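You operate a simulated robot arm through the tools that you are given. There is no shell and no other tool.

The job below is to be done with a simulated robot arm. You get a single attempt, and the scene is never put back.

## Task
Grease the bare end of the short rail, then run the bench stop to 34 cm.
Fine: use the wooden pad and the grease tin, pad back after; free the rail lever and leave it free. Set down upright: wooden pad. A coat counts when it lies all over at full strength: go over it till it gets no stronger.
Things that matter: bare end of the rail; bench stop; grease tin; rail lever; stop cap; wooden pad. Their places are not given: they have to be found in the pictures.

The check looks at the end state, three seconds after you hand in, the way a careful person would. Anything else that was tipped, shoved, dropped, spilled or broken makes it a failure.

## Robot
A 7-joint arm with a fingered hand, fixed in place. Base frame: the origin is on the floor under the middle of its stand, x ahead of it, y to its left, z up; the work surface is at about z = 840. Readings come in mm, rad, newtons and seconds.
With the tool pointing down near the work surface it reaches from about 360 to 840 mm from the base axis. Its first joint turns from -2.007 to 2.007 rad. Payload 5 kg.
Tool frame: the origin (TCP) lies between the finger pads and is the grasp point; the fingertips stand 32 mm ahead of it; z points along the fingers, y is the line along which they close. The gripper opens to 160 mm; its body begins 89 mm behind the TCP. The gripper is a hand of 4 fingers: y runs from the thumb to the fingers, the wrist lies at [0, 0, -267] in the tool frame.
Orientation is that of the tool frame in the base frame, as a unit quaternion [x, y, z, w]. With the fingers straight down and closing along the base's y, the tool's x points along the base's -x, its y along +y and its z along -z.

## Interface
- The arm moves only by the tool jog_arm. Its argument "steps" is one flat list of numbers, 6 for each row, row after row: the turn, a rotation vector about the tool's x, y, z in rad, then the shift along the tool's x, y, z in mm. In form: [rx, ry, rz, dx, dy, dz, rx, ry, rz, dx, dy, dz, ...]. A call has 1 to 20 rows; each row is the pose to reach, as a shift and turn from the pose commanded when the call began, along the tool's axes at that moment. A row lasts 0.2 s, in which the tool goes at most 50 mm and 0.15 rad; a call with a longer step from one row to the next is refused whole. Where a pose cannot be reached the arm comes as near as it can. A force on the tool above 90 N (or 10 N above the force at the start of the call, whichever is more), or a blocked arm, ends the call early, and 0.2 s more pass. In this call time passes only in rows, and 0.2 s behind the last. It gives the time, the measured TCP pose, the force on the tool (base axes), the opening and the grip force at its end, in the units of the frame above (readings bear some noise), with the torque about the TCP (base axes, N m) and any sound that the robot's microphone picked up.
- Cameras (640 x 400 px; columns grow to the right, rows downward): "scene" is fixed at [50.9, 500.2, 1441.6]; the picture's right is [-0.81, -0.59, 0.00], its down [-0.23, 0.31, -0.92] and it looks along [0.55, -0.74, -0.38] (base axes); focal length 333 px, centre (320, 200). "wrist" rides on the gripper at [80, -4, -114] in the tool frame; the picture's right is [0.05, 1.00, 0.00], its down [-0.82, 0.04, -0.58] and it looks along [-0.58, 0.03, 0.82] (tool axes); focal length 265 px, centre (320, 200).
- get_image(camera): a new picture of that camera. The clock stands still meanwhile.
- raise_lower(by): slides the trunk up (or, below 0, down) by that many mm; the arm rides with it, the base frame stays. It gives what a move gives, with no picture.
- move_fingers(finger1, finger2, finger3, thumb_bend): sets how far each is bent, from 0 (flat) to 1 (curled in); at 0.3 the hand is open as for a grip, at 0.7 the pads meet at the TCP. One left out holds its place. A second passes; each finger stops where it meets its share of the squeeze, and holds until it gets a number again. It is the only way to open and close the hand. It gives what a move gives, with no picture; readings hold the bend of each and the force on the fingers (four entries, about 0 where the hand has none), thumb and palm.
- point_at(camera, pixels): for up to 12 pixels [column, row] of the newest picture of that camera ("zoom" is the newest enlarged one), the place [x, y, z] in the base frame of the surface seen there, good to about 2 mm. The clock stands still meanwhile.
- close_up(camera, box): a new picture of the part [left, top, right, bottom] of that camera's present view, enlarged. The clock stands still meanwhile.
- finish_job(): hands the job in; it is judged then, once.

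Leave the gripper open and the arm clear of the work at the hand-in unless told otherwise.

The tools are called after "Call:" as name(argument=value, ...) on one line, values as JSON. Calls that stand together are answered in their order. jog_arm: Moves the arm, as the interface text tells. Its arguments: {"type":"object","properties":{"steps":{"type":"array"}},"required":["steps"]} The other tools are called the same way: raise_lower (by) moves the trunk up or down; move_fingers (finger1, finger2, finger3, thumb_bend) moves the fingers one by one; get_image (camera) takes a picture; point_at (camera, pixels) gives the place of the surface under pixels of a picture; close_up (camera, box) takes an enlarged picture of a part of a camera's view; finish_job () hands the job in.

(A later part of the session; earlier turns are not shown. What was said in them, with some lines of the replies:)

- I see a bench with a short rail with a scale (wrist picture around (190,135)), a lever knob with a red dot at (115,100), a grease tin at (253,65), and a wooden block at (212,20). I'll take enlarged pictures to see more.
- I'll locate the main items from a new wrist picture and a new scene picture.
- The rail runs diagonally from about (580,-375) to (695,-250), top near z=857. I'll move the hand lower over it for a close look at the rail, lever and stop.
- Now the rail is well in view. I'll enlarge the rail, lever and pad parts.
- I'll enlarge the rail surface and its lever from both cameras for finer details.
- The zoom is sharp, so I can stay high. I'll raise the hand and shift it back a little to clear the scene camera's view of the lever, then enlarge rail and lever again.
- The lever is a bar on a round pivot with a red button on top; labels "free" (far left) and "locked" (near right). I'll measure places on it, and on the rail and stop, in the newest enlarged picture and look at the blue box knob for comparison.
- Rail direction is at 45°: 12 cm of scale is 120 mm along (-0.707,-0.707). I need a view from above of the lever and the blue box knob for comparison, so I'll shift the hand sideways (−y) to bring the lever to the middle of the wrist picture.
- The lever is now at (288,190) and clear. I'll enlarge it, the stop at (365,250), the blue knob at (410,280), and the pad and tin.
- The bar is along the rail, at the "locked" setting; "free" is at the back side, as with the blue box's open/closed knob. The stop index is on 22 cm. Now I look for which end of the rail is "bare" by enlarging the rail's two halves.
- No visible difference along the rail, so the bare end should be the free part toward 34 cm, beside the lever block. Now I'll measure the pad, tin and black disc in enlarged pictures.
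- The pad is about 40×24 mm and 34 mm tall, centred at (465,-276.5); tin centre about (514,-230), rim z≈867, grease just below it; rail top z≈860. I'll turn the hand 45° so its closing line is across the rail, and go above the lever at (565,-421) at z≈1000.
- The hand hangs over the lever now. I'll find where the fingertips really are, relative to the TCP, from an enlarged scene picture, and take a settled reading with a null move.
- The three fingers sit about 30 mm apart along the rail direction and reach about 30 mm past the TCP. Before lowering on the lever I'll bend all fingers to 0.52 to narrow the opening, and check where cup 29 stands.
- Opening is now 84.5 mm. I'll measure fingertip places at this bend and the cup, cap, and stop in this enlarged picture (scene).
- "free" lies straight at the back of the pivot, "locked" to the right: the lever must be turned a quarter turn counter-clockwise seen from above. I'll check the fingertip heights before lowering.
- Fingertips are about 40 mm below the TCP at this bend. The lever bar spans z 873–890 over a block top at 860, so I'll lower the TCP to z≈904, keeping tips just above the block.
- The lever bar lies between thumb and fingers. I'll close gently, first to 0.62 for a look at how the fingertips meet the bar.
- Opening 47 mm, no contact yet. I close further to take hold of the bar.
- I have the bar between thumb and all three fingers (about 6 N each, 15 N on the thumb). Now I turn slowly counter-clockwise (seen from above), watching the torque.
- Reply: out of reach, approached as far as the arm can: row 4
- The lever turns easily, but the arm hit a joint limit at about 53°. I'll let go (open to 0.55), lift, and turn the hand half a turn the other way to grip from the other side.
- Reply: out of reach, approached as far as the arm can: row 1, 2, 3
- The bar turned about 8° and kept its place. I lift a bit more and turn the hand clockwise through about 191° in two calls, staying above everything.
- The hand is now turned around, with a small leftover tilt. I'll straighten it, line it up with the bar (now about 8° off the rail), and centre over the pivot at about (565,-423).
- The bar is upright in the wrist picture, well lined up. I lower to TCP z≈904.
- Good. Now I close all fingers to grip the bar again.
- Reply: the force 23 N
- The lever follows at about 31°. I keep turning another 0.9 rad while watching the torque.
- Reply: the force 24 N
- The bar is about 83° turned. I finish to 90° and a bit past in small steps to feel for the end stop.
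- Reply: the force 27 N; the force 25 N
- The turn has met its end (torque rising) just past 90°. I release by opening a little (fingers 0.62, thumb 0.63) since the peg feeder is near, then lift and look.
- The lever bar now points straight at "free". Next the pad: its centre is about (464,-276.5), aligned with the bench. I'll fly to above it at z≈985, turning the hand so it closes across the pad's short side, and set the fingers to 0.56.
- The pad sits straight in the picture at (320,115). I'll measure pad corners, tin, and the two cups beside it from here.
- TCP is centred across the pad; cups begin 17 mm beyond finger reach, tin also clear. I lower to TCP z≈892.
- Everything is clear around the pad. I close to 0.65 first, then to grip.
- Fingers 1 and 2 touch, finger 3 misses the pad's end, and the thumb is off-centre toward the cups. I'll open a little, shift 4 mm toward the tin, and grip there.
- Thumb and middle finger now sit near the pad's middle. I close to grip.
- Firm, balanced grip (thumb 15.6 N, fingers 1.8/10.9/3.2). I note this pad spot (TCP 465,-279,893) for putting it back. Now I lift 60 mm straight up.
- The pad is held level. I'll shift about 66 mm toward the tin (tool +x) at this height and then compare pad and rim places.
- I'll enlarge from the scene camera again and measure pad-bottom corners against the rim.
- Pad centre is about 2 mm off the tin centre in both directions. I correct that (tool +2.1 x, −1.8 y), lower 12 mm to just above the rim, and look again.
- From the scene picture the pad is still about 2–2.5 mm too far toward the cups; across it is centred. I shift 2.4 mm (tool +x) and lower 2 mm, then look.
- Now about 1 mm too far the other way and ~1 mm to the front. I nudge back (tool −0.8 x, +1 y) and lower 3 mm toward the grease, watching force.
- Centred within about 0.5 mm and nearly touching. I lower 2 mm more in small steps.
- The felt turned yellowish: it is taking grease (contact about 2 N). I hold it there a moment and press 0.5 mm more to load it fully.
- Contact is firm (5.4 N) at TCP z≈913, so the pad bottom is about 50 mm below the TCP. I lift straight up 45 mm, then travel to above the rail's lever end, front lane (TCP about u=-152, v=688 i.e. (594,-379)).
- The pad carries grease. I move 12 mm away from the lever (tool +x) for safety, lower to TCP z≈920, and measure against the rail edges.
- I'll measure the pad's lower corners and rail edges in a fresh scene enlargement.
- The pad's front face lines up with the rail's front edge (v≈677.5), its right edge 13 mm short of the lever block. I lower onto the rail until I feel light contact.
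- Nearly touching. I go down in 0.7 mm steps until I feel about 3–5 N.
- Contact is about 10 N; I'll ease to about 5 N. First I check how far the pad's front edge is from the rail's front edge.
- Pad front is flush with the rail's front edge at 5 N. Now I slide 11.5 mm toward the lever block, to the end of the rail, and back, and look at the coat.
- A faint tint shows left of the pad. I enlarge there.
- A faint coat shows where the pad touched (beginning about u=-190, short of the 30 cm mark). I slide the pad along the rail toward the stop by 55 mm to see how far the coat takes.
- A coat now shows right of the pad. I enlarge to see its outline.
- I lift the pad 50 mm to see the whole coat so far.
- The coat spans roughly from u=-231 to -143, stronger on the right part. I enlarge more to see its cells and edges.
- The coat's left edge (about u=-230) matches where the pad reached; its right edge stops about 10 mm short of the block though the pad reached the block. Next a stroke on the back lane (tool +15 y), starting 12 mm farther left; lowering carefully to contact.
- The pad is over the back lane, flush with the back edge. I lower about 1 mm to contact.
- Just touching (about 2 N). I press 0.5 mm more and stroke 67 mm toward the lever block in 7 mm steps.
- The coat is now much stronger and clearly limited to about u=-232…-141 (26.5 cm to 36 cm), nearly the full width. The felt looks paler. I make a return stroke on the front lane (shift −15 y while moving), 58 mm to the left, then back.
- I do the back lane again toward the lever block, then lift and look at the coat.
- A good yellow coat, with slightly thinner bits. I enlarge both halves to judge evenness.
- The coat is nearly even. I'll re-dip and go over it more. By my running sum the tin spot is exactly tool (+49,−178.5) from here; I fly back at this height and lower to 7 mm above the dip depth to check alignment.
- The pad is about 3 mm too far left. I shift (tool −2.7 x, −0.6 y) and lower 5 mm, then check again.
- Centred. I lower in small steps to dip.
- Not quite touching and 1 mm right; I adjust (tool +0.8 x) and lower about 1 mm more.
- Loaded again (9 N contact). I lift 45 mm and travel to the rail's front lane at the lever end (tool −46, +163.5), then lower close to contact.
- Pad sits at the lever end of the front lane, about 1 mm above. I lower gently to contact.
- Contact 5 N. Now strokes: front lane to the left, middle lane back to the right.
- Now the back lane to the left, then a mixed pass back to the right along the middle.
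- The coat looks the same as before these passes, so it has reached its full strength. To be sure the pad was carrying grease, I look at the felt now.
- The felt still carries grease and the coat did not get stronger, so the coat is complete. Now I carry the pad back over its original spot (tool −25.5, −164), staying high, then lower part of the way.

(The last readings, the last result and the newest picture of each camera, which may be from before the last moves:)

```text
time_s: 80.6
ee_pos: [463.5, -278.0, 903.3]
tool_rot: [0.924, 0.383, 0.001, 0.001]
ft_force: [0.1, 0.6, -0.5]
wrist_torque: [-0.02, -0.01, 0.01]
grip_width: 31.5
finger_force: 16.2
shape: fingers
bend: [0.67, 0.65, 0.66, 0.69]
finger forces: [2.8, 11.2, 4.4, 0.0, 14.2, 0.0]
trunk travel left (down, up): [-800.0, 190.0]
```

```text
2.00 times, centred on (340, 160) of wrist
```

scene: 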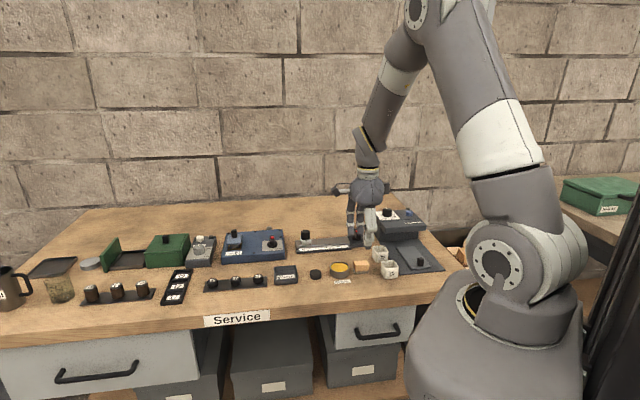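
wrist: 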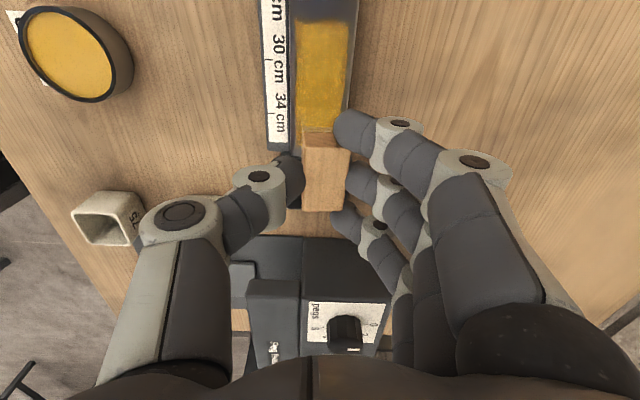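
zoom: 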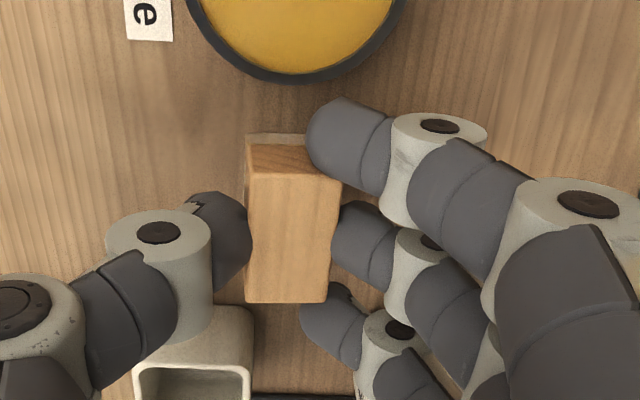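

The pad is right above its old place, about 14–15 mm up. I lower 12 mm, then feel for the table.

Call:
jog_arm(steps=[0, 0, 0, 0, 0, 5, 0, 0, 0, 0, 0, 9, 0, 0, 0, 0, 0, 12])

Call:
jog_arm(steps=[0, 0, 0, 0, 0, 0.7, 0, 0, 0, 0, 0, 1.4])

Call:
close_up(camera="scene", box=[325, 252, 375, 284])

```text
time_s: 81.4
ee_pos: [462.8, -277.0, 891.4]
tool_rot: [0.923, 0.384, 0.001, 0.0]
ft_force: [-0.4, 0.7, -0.7]
wrist_torque: [-0.04, -0.01, -0.03]
grip_width: 31.6
finger_force: 16.0
shape: fingers
bend: [0.67, 0.65, 0.66, 0.69]
finger forces: [2.9, 11.1, 4.4, 0.0, 14.1, 0.1]
trunk travel left (down, up): [-800.0, 190.0]
```

```text
time_s: 82.0
ee_pos: [462.3, -277.8, 889.5]
tool_rot: [0.924, 0.383, 0.002, 0.0]
ft_force: [-0.7, 1.1, 3.1]
wrist_torque: [-0.04, 0.01, -0.03]
grip_width: 31.7
finger_force: 16.9
shape: fingers
bend: [0.67, 0.65, 0.66, 0.69]
finger forces: [2.9, 11.0, 4.5, 0.0, 15.4, 0.0]
trunk travel left (down, up): [-800.0, 190.0]
```

```text
12.50 times, centred on (350, 268) of scene
```

zoom: 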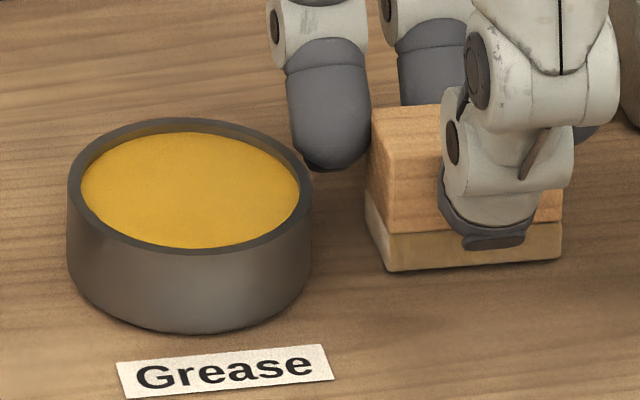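

Light contact (3 N). The pad is about 4 mm farther back than originally; I lift 2 mm, shift (tool +1 x, −3.8 y), and set it down again.

Call:
jog_arm(steps=[0, 0, 0, 0, 0, -2, 0, 0, 0, 1, -3.8, -2, 0, 0, 0, 1, -3.8, -1, 0, 0, 0, 1, -3.8, -0.2])

Call:
close_up(camera="scene", box=[325, 252, 375, 284])

```text
time_s: 83.0
ee_pos: [461.5, -275.0, 890.4]
tool_rot: [0.924, 0.384, 0.002, 0.001]
ft_force: [-0.4, 1.6, 7.1]
wrist_torque: [0.0, -0.03, 0.03]
grip_width: 31.8
finger_force: 17.2
shape: fingers
bend: [0.67, 0.65, 0.66, 0.69]
finger forces: [3.0, 11.0, 4.6, 0.0, 16.5, 0.0]
trunk travel left (down, up): [-800.0, 190.0]
```

```text
12.50 times, centred on (350, 268) of scene
```

zoom: 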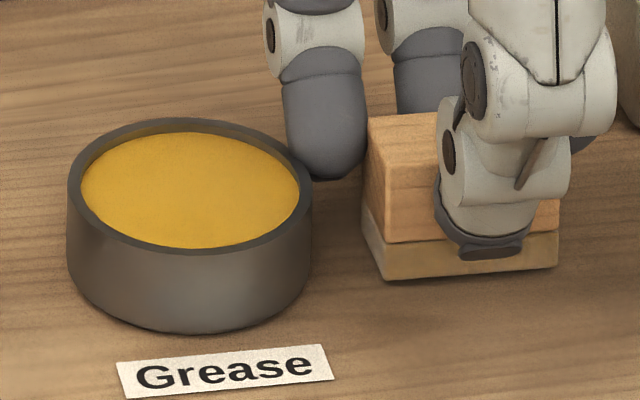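

Pad is back within about 1 mm of its first place. I ease the press slightly and open the fingers.

Call:
jog_arm(steps=[0, 0, 0, 0, 0, -0.5])

Call:
move_fingers(finger1=0.6, finger2=0.6, finger3=0.6, thumb_bend=0.6)

Call:
close_up(camera="scene", box=[325, 240, 385, 284])

Call:
close_up(camera="wrist", box=[240, 60, 440, 260])

```text
time_s: 83.4
ee_pos: [461.1, -275.6, 889.8]
tool_rot: [0.924, 0.383, 0.001, 0.0]
ft_force: [0.2, 1.2, 4.5]
wrist_torque: [-0.02, -0.06, -0.01]
grip_width: 31.8
finger_force: 16.7
shape: fingers
bend: [0.67, 0.65, 0.66, 0.69]
finger forces: [3.1, 11.4, 4.6, 0.1, 15.1, 0.1]
trunk travel left (down, up): [-800.0, 190.0]
```

```text
time_s: 84.4
ee_pos: [460.8, -274.9, 889.6]
tool_rot: [0.924, 0.384, 0.001, 0.0]
ft_force: [-0.1, -0.7, -0.2]
wrist_torque: [0.0, -0.02, -0.01]
grip_width: 52.5
finger_force: 0.0
shape: fingers
bend: [0.6, 0.6, 0.6, 0.6]
finger forces: [0.0, 0.0, 0.1, 0.0, 0.0, 0.0]
trunk travel left (down, up): [-800.0, 190.0]
```

```text
9.09 times, centred on (355, 262) of scene
```

zoom: 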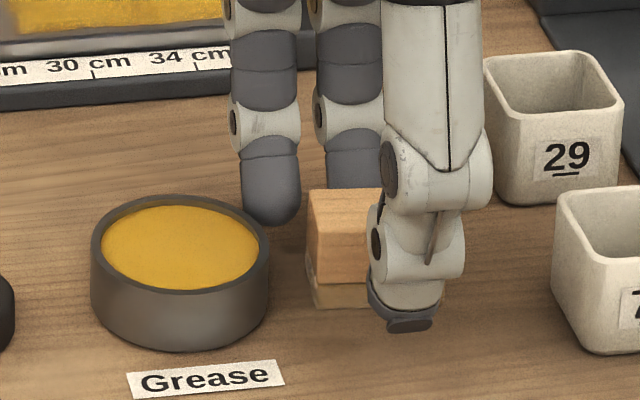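

```text
2.00 times, centred on (340, 160) of wrist
```

zoom: 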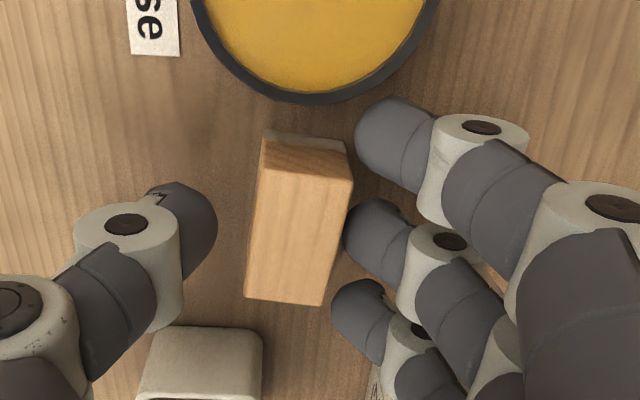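

The pad is upright in place but turned about 8° on release. I'll square it gently by closing just to light contact, then opening in small steps.

Call:
move_fingers(finger1=0.645, finger2=0.64, finger3=0.645, thumb_bend=0.65)

Call:
close_up(camera="wrist", box=[240, 60, 440, 260])

```text
time_s: 85.4
ee_pos: [461.6, -273.6, 890.5]
tool_rot: [0.923, 0.384, 0.0, -0.001]
ft_force: [0.2, 0.2, 0.5]
wrist_torque: [0.01, 0.0, 0.01]
grip_width: 40.1
finger_force: 0.9
shape: fingers
bend: [0.64, 0.63, 0.64, 0.65]
finger forces: [0.1, 1.1, 0.0, 0.1, 1.1, 0.1]
trunk travel left (down, up): [-800.0, 190.0]
```

```text
2.00 times, centred on (340, 160) of wrist
```

zoom: 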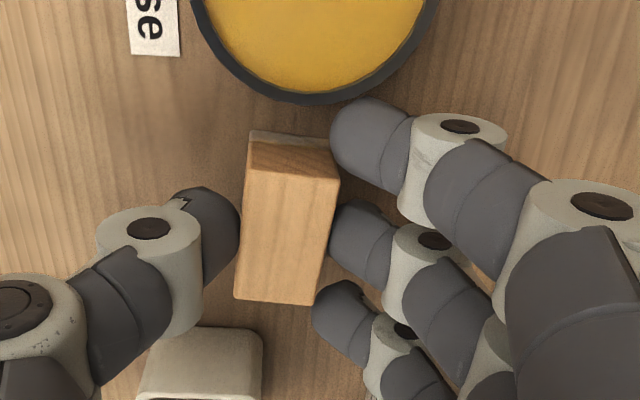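

It is still turned about 5°. I nudge its tin-side end with finger 1 only (0.668).

Call:
move_fingers(finger1=0.668)

Call:
close_up(camera="wrist", box=[240, 60, 440, 260])

```text
time_s: 86.4
ee_pos: [462.0, -273.8, 888.4]
tool_rot: [0.924, 0.384, 0.001, -0.001]
ft_force: [-0.7, -0.6, 0.4]
wrist_torque: [-0.02, 0.02, -0.01]
grip_width: 37.0
finger_force: 1.2
shape: fingers
bend: [0.66, 0.63, 0.64, 0.65]
finger forces: [0.1, 1.0, 0.1, 0.1, 1.2, 0.0]
trunk travel left (down, up): [-800.0, 190.0]
```

```text
2.00 times, centred on (340, 160) of wrist
```

zoom: 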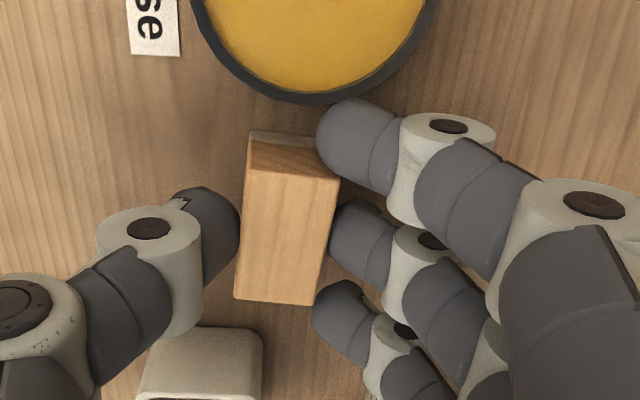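

Finger 1 meets nothing and is close to the tin, so I pull it back first; a 5° turn of an upright pad in its place is fine. Then I open the rest gently.

Call:
move_fingers(finger1=0.58)

Call:
move_fingers(finger1=0.57, finger2=0.6, finger3=0.6, thumb_bend=0.62)

Call:
close_up(camera="wrist", box=[240, 60, 440, 260])

```text
time_s: 87.4
ee_pos: [461.4, -275.0, 890.1]
tool_rot: [0.924, 0.383, 0.001, 0.0]
ft_force: [-1.1, -0.3, -0.4]
wrist_torque: [0.01, -0.01, -0.02]
grip_width: 51.5
finger_force: 1.0
shape: fingers
bend: [0.57, 0.63, 0.64, 0.65]
finger forces: [0.0, 1.1, 0.0, 0.0, 1.2, 0.0]
trunk travel left (down, up): [-800.0, 190.0]
```

```text
time_s: 88.4
ee_pos: [461.3, -274.0, 890.2]
tool_rot: [0.924, 0.383, 0.0, 0.0]
ft_force: [0.7, 0.0, 0.7]
wrist_torque: [-0.01, 0.01, -0.05]
grip_width: 56.3
finger_force: 0.1
shape: fingers
bend: [0.56, 0.6, 0.6, 0.62]
finger forces: [0.0, 0.1, 0.0, 0.0, 0.0, 0.0]
trunk travel left (down, up): [-800.0, 190.0]
```

```text
2.00 times, centred on (340, 160) of wrist
```

zoom: 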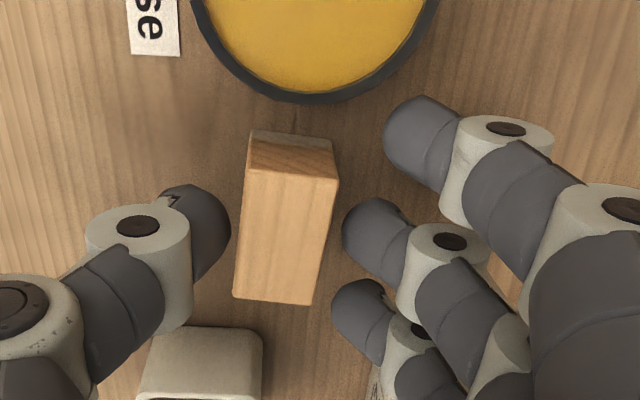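

The pad stands free. I open the thumb a bit more and lift straight up 110 mm.

Call:
move_fingers(finger1=0.56, finger2=0.57, finger3=0.57, thumb_bend=0.57)

Call:
jog_arm(steps=[0, 0, 0, 0, 0, -15, 0, 0, 0, 0, 0, -40, 0, 0, 0, 0, 0, -75, 0, 0, 0, 0, 0, -110])

Call:
close_up(camera="scene", box=[325, 252, 375, 284])

Call:
get_image(camera="wrist")

```text
time_s: 89.4
ee_pos: [461.8, -274.6, 890.7]
tool_rot: [0.924, 0.383, 0.001, -0.001]
ft_force: [-0.3, -0.4, -0.1]
wrist_torque: [-0.01, -0.01, 0.01]
grip_width: 67.3
finger_force: 0.0
shape: fingers
bend: [0.56, 0.56, 0.56, 0.56]
finger forces: [0.0, 0.0, 0.0, 0.0, 0.0, 0.0]
trunk travel left (down, up): [-800.0, 190.0]
```

```text
time_s: 90.4
ee_pos: [459.4, -273.1, 1002.8]
tool_rot: [0.923, 0.384, 0.001, 0.0]
ft_force: [-0.2, 0.8, 0.1]
wrist_torque: [0.01, -0.01, -0.01]
grip_width: 67.4
finger_force: 0.1
shape: fingers
bend: [0.56, 0.56, 0.56, 0.56]
finger forces: [0.0, 0.0, 0.0, 0.0, 0.1, 0.0]
trunk travel left (down, up): [-800.0, 190.0]
```

```text
12.50 times, centred on (350, 268) of scene
```

zoom: 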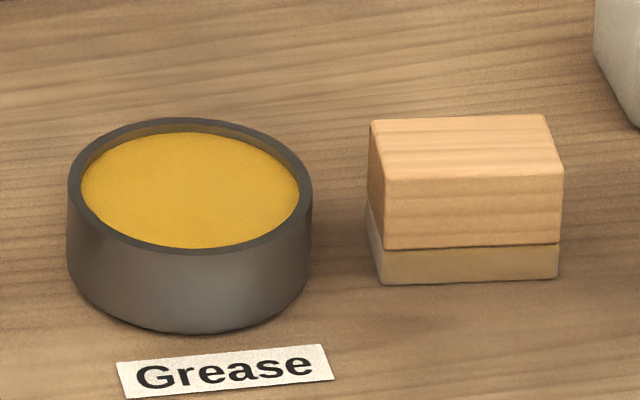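

```text
taken
```

wrist: 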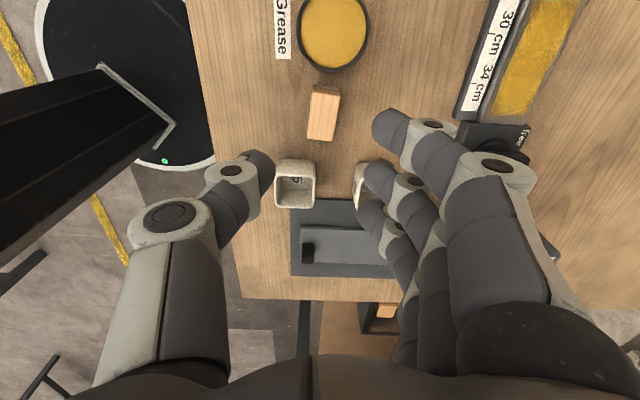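

Pad stands upright at its place; tin untouched. Now the bench stop: I measure its cap, body and index in an enlarged scene picture.

Call:
close_up(camera="scene", box=[290, 226, 326, 256])

Call:
close_up(camera="scene", box=[345, 225, 375, 250])

Call:
close_up(camera="scene", box=[290, 226, 326, 256])

```text
13.33 times, centred on (308, 241) of scene
```

zoom: 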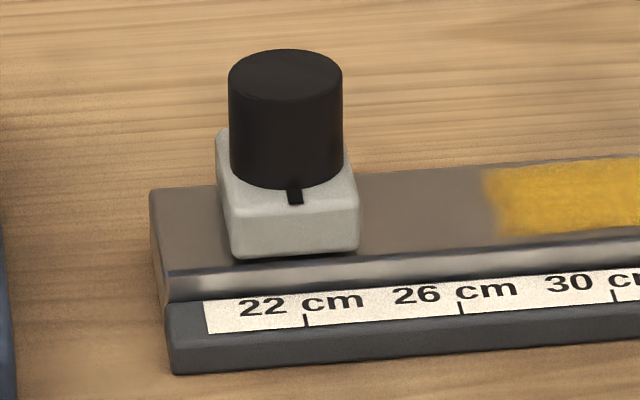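

```text
16.00 times, centred on (360, 238) of scene
```

zoom: 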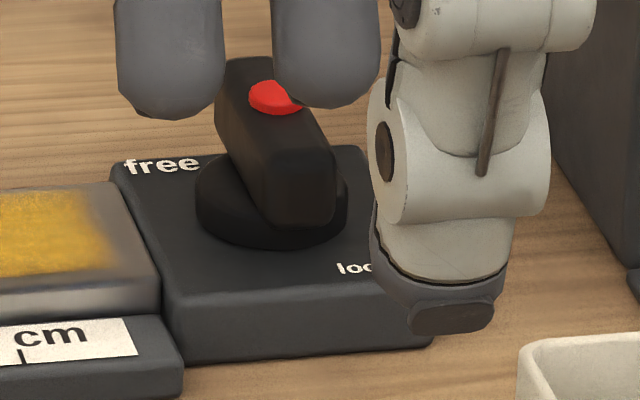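

```text
13.33 times, centred on (308, 241) of scene
```

zoom: 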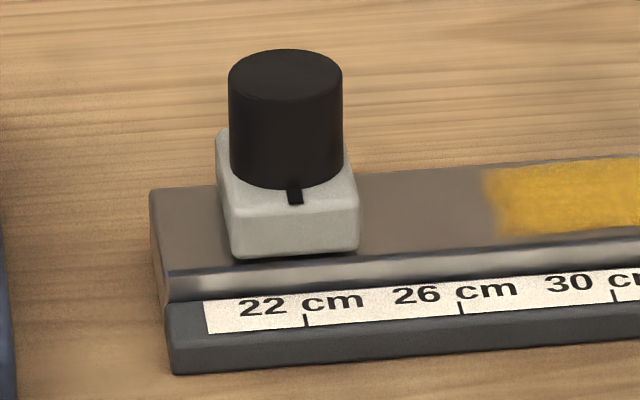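

Call:
point_at(camera="zoom", pixels=[[286, 75], [286, 90], [286, 60], [235, 75], [338, 75], [286, 140], [294, 194], [240, 240], [350, 235], [305, 320], [461, 308], [614, 297]])

```text
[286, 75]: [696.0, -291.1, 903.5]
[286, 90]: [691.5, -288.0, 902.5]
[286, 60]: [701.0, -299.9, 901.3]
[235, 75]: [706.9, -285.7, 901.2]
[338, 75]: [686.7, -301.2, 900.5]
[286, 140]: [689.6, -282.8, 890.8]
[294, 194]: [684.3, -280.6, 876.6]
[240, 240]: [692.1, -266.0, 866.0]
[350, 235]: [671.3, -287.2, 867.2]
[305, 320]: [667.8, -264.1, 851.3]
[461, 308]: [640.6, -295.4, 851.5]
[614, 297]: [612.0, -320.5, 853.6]
```

Cap top centre is (696,-291,903), about 29 mm wide; body top z≈878. I move over it (tool +154.5, +180) at this height.

Call:
jog_arm(steps=[0, 0, 0, 20, 22, 0, 0, 0, 0, 40, 45, 0, 0, 0, 0, 60, 68, 0, 0, 0, 0, 80, 91, 0, 0, 0, 0, 100, 114, 0, 0, 0, 0, 120, 138, 0, 0, 0, 0, 140, 162, 0, 0, 0, 0, 154.5, 180, 0, 0, 0, 0, 154.5, 180, 0])

Call:
get_image(camera="wrist")

Call:
close_up(camera="scene", box=[270, 180, 340, 260])

```text
time_s: 92.4
ee_pos: [698.4, -294.7, 1001.2]
tool_rot: [0.924, 0.383, 0.001, 0.0]
ft_force: [-0.3, -0.2, 0.0]
wrist_torque: [-0.01, -0.01, 0.01]
grip_width: 67.4
finger_force: 0.0
shape: fingers
bend: [0.56, 0.56, 0.56, 0.56]
finger forces: [0.0, 0.0, 0.0, 0.0, 0.1, 0.0]
trunk travel left (down, up): [-800.0, 190.0]
```

```text
taken
```

wrist: 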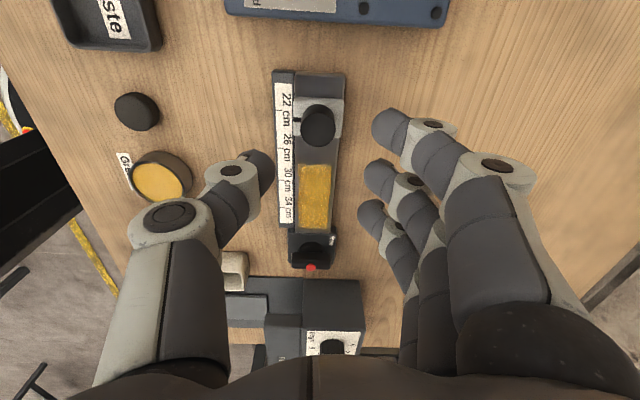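

```text
5.00 times, centred on (305, 220) of scene
```

zoom: 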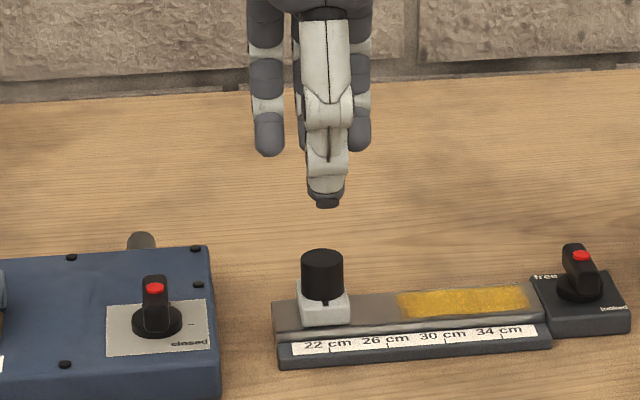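

The cap is centred at column 318 under the hand. I lower 77 mm to TCP z≈924 so fingertips stay above the stop body.

Call:
jog_arm(steps=[0, 0, 0, 0, -1, 30, 0, 0, 0, 0, -1, 55, 0, 0, 0, 0, -1, 70, 0, 0, 0, 0, -1, 77])

Call:
close_up(camera="wrist", box=[220, 60, 420, 260])

Call:
close_up(camera="scene", box=[285, 210, 335, 260])

```text
time_s: 93.4
ee_pos: [697.3, -294.1, 921.6]
tool_rot: [0.924, 0.383, 0.001, 0.001]
ft_force: [-0.5, -0.2, 0.7]
wrist_torque: [0.02, -0.03, 0.02]
grip_width: 67.4
finger_force: 0.1
shape: fingers
bend: [0.56, 0.56, 0.56, 0.56]
finger forces: [0.0, 0.1, 0.0, 0.1, 0.0, 0.0]
trunk travel left (down, up): [-800.0, 190.0]
```

```text
2.00 times, centred on (320, 160) of wrist
```

zoom: 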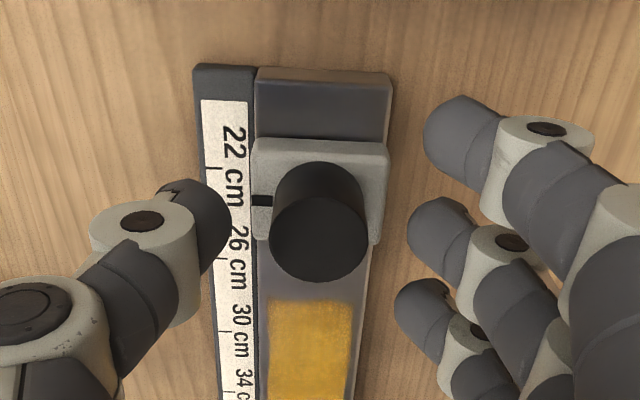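

```text
8.00 times, centred on (310, 235) of scene
```

zoom: 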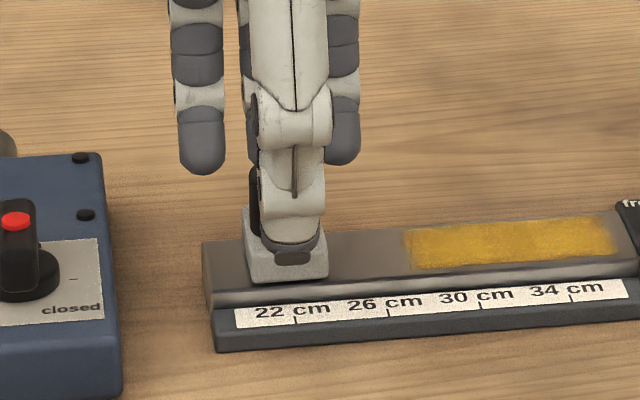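

Centred: thumb edge at 230, finger edge at 408, cap middle at 319. I close middle finger and thumb on the cap, outer fingers to 0.64 beside it.

Call:
move_fingers(finger1=0.64, finger2=0.72, finger3=0.64, thumb_bend=0.72)

Call:
close_up(camera="wrist", box=[220, 60, 420, 260])

Call:
close_up(camera="scene", box=[285, 210, 335, 260])

```text
time_s: 94.4
ee_pos: [696.1, -291.3, 921.5]
tool_rot: [0.924, 0.383, 0.0, 0.0]
ft_force: [-5.0, 3.4, -7.0]
wrist_torque: [0.02, 0.06, 0.0]
grip_width: 40.4
finger_force: 10.8
shape: fingers
bend: [0.64, 0.65, 0.64, 0.67]
finger forces: [0.0, 8.1, 0.0, 0.1, 13.7, 0.0]
trunk travel left (down, up): [-800.0, 190.0]
```

```text
2.00 times, centred on (320, 160) of wrist
```

zoom: 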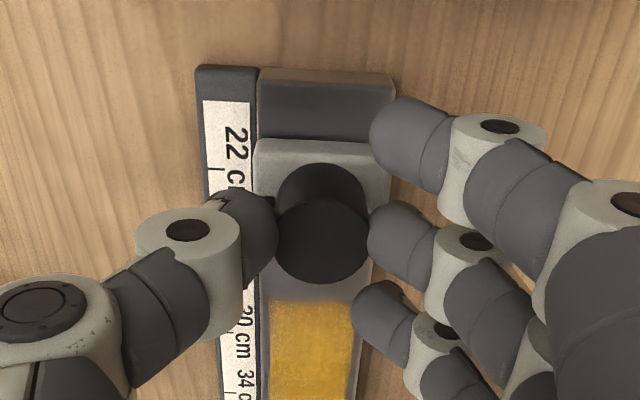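

```text
8.00 times, centred on (310, 235) of scene
```

zoom: 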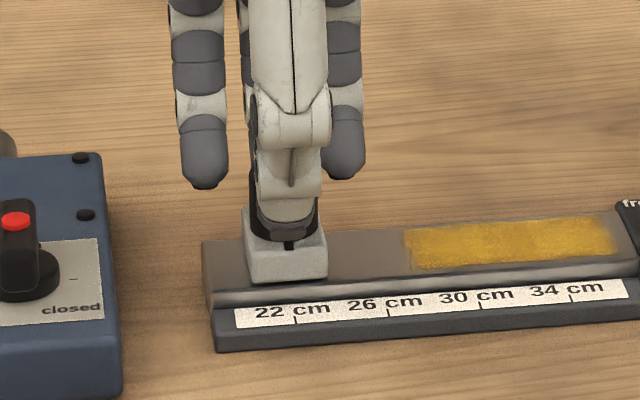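

The cap is gripped (8 N / 14 N) and the index stays visible below the thumb. I try a 10 mm move toward 34 cm (tool −x) and read the force.

Call:
jog_arm(steps=[0, 0, 0, -3, 0, 0, 0, 0, 0, -6, 0, 0, 0, 0, 0, -10, 0, 0])

Call:
close_up(camera="scene", box=[285, 210, 335, 260])

```text
time_s: 95.2
ee_pos: [689.6, -298.7, 922.8]
tool_rot: [0.924, 0.383, 0.0, 0.0]
ft_force: [-0.6, 1.8, -12.7]
wrist_torque: [0.0, -0.07, -0.01]
grip_width: 40.3
finger_force: 10.0
shape: fingers
bend: [0.64, 0.65, 0.64, 0.67]
finger forces: [0.0, 9.0, 0.0, 0.0, 10.9, 0.1]
trunk travel left (down, up): [-800.0, 190.0]
```

```text
8.00 times, centred on (310, 235) of scene
```

zoom: 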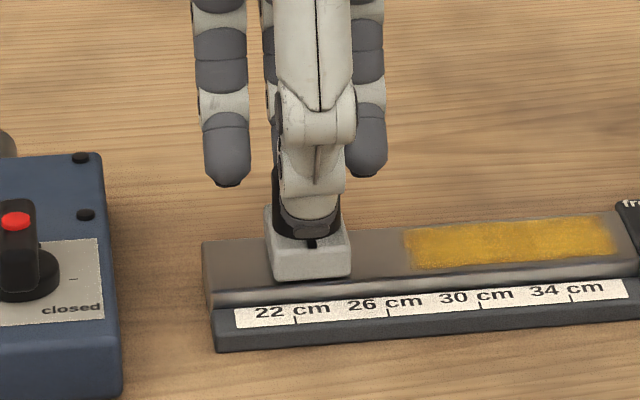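

The stop slides freely along with the cap. I run it 102 mm more in 8–9 mm steps.

Call:
jog_arm(steps=[0, 0, 0, -6, 0, 0, 0, 0, 0, -13, 0, 0, 0, 0, 0, -21, 0, 0, 0, 0, 0, -30, 0, 0, 0, 0, 0, -39, 0, 0, 0, 0, 0, -48, 0, 0, 0, 0, 0, -57, 0, 0, 0, 0, 0, -66, 0, 0, 0, 0, 0, -75, 0, 0, 0, 0, 0, -84, 0, 0, 0, 0, 0, -92, 0, 0, 0, 0, 0, -98, 0, 0, 0, 0, 0, -102, 0, 0])

Call:
close_up(camera="scene", box=[315, 215, 365, 262])

Call:
close_up(camera="wrist", box=[220, 60, 420, 260])

```text
time_s: 98.0
ee_pos: [618.1, -371.9, 923.8]
tool_rot: [0.924, 0.383, 0.001, 0.001]
ft_force: [-3.3, 4.3, -5.5]
wrist_torque: [0.17, 0.1, -0.01]
grip_width: 40.1
finger_force: 11.3
shape: fingers
bend: [0.64, 0.64, 0.64, 0.67]
finger forces: [0.0, 8.2, 0.1, 0.1, 14.2, 0.0]
trunk travel left (down, up): [-800.0, 190.0]
```

```text
8.51 times, centred on (340, 238) of scene
```

zoom: 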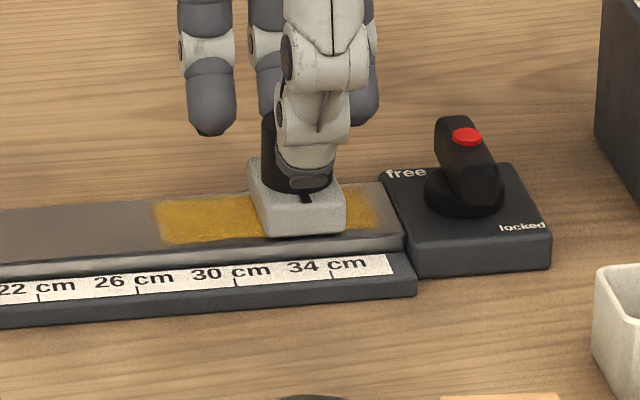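

```text
2.00 times, centred on (320, 160) of wrist
```

zoom: 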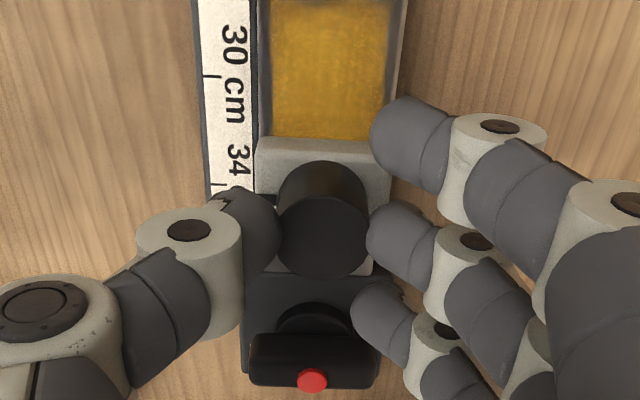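

The stop is close to 34 cm and the grease coat is undisturbed. I enlarge to measure index against the 34 tick.

Call:
close_up(camera="scene", box=[328, 232, 352, 252])

```text
16.00 times, centred on (340, 242) of scene
```

zoom: 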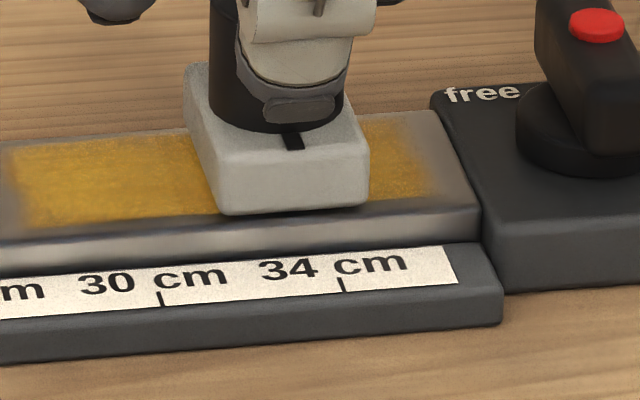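

Call:
point_at(camera="zoom", pixels=[[293, 141], [288, 136], [298, 147], [343, 285], [341, 280], [160, 299], [216, 200], [366, 195], [230, 195], [360, 190]])

```text
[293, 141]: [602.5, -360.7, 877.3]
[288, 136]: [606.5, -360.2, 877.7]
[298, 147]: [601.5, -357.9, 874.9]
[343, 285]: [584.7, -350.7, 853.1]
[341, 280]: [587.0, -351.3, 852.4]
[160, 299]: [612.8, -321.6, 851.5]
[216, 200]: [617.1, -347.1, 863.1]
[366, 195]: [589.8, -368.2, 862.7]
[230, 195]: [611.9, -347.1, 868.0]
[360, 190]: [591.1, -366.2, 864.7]
```

The index is still about 7.8 mm short of the 34 tick (it should appear at column ≈328 in this view; now 293). I move 7.8 mm more.

Call:
jog_arm(steps=[0, 0, 0, -3, 0, 0, 0, 0, 0, -6, 0, 0, 0, 0, 0, -7.8, 0, 0, 0, 0, 0, -7.8, 0, 0])

Call:
close_up(camera="scene", box=[328, 232, 352, 252])

Call:
point_at(camera="zoom", pixels=[[327, 139], [330, 143], [343, 285], [342, 281], [160, 299]])

```text
time_s: 99.0
ee_pos: [611.9, -375.5, 922.4]
tool_rot: [0.924, 0.383, 0.001, 0.0]
ft_force: [-3.2, 4.3, -2.4]
wrist_torque: [0.09, 0.09, -0.04]
grip_width: 40.0
finger_force: 12.0
shape: fingers
bend: [0.64, 0.64, 0.64, 0.67]
finger forces: [0.0, 9.4, 0.1, 0.1, 14.5, 0.0]
trunk travel left (down, up): [-800.0, 190.0]
```

```text
16.00 times, centred on (340, 242) of scene
```

zoom: 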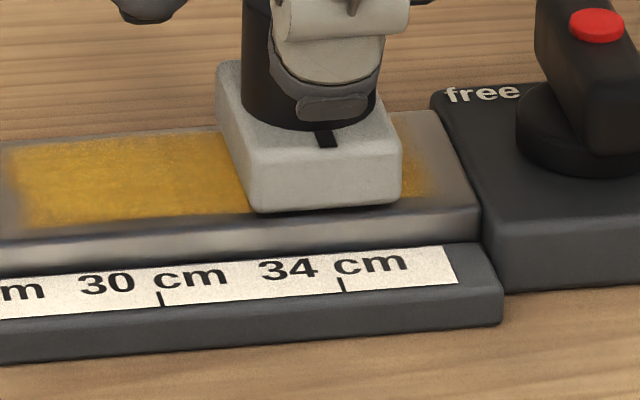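

```text
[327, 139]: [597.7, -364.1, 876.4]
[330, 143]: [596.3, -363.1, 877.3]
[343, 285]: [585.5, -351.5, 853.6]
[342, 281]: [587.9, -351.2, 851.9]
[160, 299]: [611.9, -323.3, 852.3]
```

The index now appears at column 327 (target 328): on 34 cm. I release the cap carefully and look again.

Call:
move_fingers(finger1=0.6, finger2=0.58, finger3=0.6, thumb_bend=0.58)

Call:
close_up(camera="scene", box=[328, 232, 352, 252])

Call:
close_up(camera="wrist", box=[220, 60, 420, 260])

```text
time_s: 100.0
ee_pos: [612.2, -376.3, 922.7]
tool_rot: [0.923, 0.384, 0.0, -0.001]
ft_force: [0.2, -0.2, 1.0]
wrist_torque: [0.02, -0.01, 0.0]
grip_width: 58.3
finger_force: 0.1
shape: fingers
bend: [0.6, 0.57, 0.6, 0.57]
finger forces: [0.0, 0.0, 0.0, 0.0, 0.0, 0.0]
trunk travel left (down, up): [-800.0, 190.0]
```

```text
16.00 times, centred on (340, 242) of scene
```

zoom: 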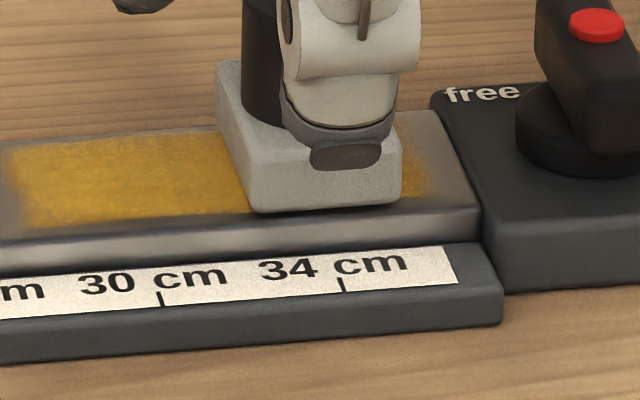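

```text
2.00 times, centred on (320, 160) of wrist
```

zoom: 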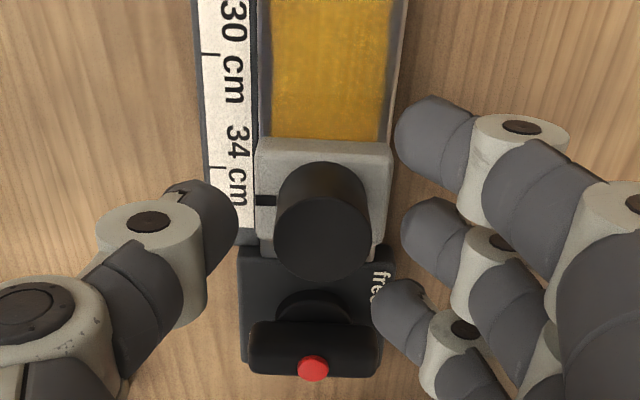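

The stop stayed put. I lift straight up 110 mm and back away.

Call:
jog_arm(steps=[0, 0, 0, 0, 0, -15, 0, 0, 0, 0, 0, -40, 0, 0, 0, 0, 0, -75, 0, 0, 0, 0, 0, -110, 0, 0, 0, 0, 0, -150])

Call:
close_up(camera="scene", box=[328, 232, 352, 252])

Call:
get_image(camera="scene")

Call:
get_image(camera="wrist")

```text
time_s: 101.2
ee_pos: [611.9, -374.9, 1073.1]
tool_rot: [0.923, 0.384, 0.001, 0.0]
ft_force: [0.1, 1.3, -0.2]
wrist_torque: [0.0, -0.03, 0.01]
grip_width: 58.3
finger_force: 0.0
shape: fingers
bend: [0.6, 0.57, 0.6, 0.57]
finger forces: [0.0, 0.1, 0.0, 0.0, 0.1, 0.0]
trunk travel left (down, up): [-800.0, 190.0]
```

```text
16.00 times, centred on (340, 242) of scene
```

zoom: 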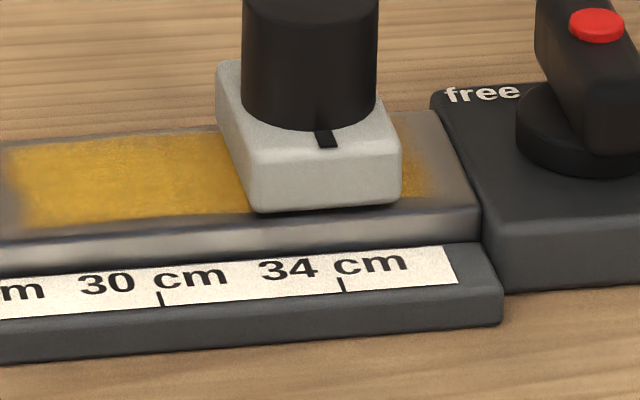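

```text
taken
```

scene: 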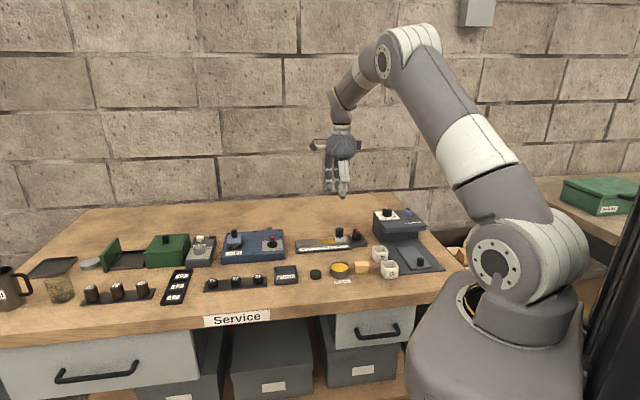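

```text
taken
```

wrist: 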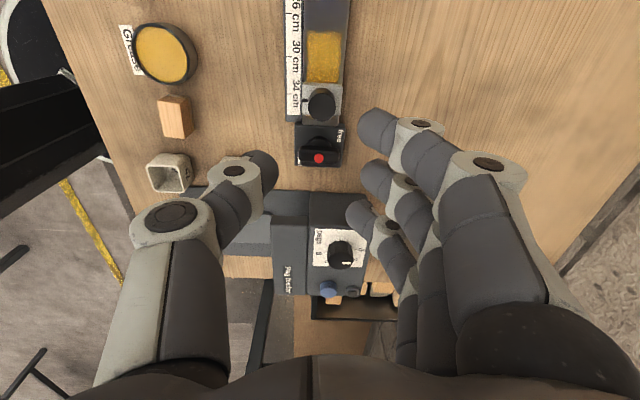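

The stop's index sits on 34 and the hand is clear. I check the lever angle and the pad once more in enlargements.

Call:
close_up(camera="wrist", box=[270, 20, 370, 180])

Call:
close_up(camera="wrist", box=[110, 10, 230, 200])

Call:
close_up(camera="scene", box=[280, 220, 420, 300])

```text
2.50 times, centred on (320, 100) of wrist
```

zoom: 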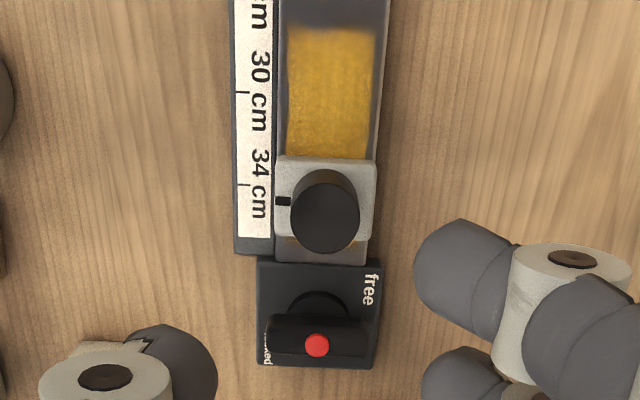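

```text
2.11 times, centred on (170, 105) of wrist
```

zoom: 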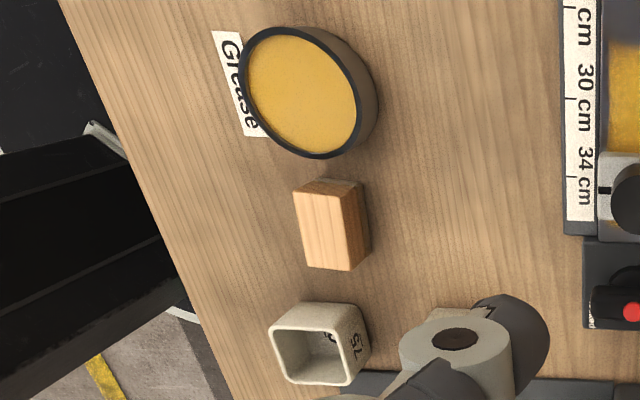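

```text
4.57 times, centred on (350, 260) of scene
```

zoom: 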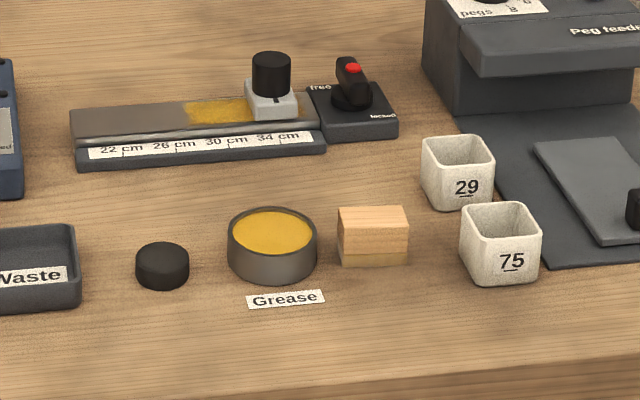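

I cross-check the index against the tick with the wrist camera.

Call:
close_up(camera="wrist", box=[280, 70, 340, 130])

Call:
point_at(camera="zoom", pixels=[[163, 203], [170, 203], [158, 203], [62, 160], [70, 160], [180, 100], [180, 300]])

```text
6.67 times, centred on (310, 100) of wrist
```

zoom: 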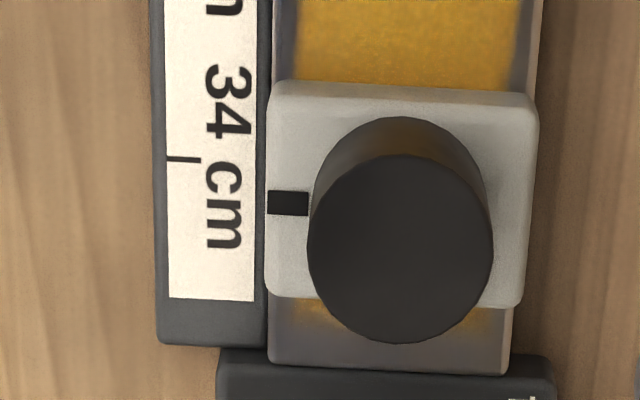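

```text
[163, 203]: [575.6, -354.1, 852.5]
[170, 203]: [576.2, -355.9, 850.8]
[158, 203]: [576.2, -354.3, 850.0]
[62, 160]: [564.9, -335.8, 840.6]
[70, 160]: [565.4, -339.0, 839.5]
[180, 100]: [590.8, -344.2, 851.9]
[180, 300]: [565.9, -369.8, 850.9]
```

Call:
point_at(camera="zoom", pixels=[[287, 203], [280, 203], [296, 203], [187, 159], [178, 159], [194, 159], [285, 100], [285, 290], [275, 358], [290, 150]])

```text
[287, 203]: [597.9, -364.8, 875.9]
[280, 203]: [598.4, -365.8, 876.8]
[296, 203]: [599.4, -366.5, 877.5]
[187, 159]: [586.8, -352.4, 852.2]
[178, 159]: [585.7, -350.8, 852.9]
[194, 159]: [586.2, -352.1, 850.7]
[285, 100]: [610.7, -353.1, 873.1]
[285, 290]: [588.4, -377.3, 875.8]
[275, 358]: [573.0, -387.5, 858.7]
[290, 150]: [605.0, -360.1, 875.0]
```

Scene gives 34.0 cm and wrist 34.1 cm, so the stop is on its mark within about 1 mm; lever points to "free". I raise the arm and move it back clear of the work toward its start place.

Call:
jog_arm(steps=[0, 0, 0, 0, 0, -40, 0, 0, 0, 0, 0, -80, 0, 0, 0, 14, -29, -80, 0, 0, 0, 28, -58, -80, 0, 0, 0, 42, -87, -80, 0, 0, 0, 56, -116, -80, 0, 0, 0, 70, -145, -80, 0, 0, 0, 84, -174, -80, 0, 0, 0, 98, -203, -80, 0, 0, 0, 108, -229, -80])

Call:
move_fingers(finger1=0.3, finger2=0.3, finger3=0.3, thumb_bend=0.3)

Call:
get_image(camera="scene")

Call:
close_up(camera="scene", box=[280, 220, 420, 300])

Call:
close_up(camera="scene", box=[315, 225, 371, 257])

```text
time_s: 103.4
ee_pos: [526.0, -137.5, 1154.5]
tool_rot: [0.924, 0.383, 0.001, 0.001]
ft_force: [0.2, 0.2, 0.3]
wrist_torque: [0.0, -0.04, 0.04]
grip_width: 58.1
finger_force: 0.0
shape: fingers
bend: [0.6, 0.57, 0.6, 0.57]
finger forces: [0.1, 0.1, 0.0, 0.0, 0.1, 0.0]
trunk travel left (down, up): [-800.0, 190.0]
```

```text
time_s: 104.4
ee_pos: [525.5, -140.0, 1153.2]
tool_rot: [0.924, 0.383, 0.001, 0.0]
ft_force: [-1.2, -0.5, -0.7]
wrist_torque: [-0.01, 0.0, 0.0]
grip_width: 169.9
finger_force: 0.1
shape: fingers
bend: [0.3, 0.3, 0.3, 0.3]
finger forces: [0.1, 0.1, 0.1, 0.0, 0.0, 0.0]
trunk travel left (down, up): [-800.0, 190.0]
```

```text
taken
```

scene: 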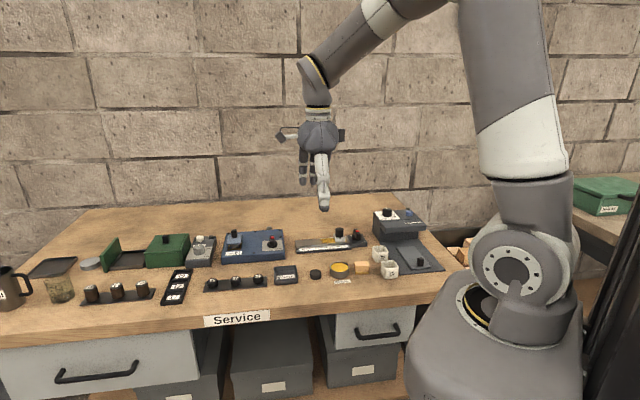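

```text
4.57 times, centred on (350, 260) of scene
```

zoom: 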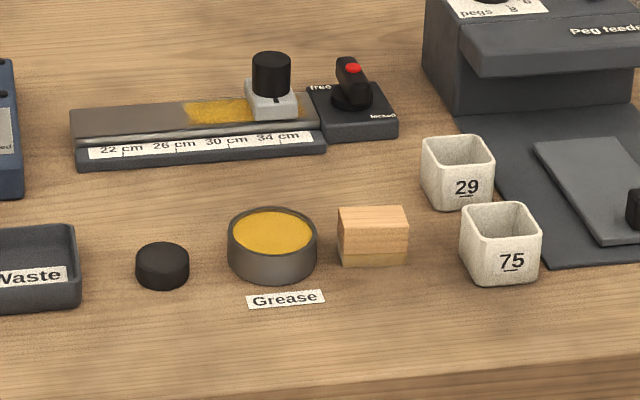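

```text
11.43 times, centred on (343, 241) of scene
```

zoom: 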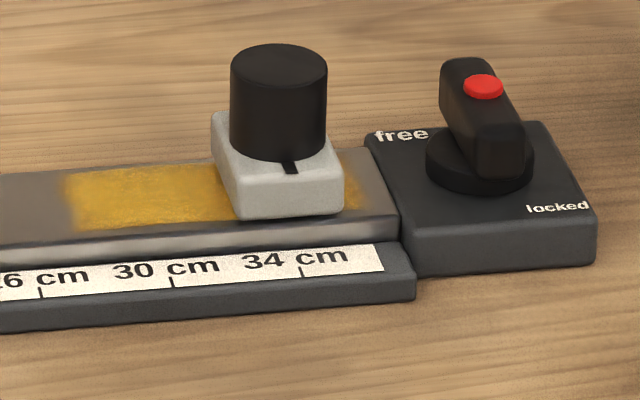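

All is as wanted. The rail end is coated evenly and the stop index is on 34 cm. The lever points to "free". The pad stands upright in its old place, turned about 5°. The tin and cups are undisturbed, and the hand is open and clear. I hand in the job.

Call:
finish_job()

```text
The job is handed in.
```

I greased the bare end of the short rail and ran the bench stop to 34 cm. The job is handed in; I haven't seen the result of the check.

- **Grease:** The coat runs from about 27 to 36.5 cm across nearly the full width. The coat only took over that stretch and stops about 1 cm short of the lever block, though the pad went right up to the block. After a second dip and four more passes it got no stronger.
- **Bench stop:** The index sits on the 34 mark, within about 1 mm by both cameras. I moved it by the stop cap.
- **Rail lever:** It is turned to "free" and left there.
- **Wooden pad:** It stands upright within a few mm of its old place, but turned about 5° from how it was. It twisted when I let go, and I could not fully square it without coming close to the tin.
- **Everything else:** The last pictures show the tin, cups and other things near the rail still in their places, and no spilled grease. The hand is open and the arm is back near its starting position.
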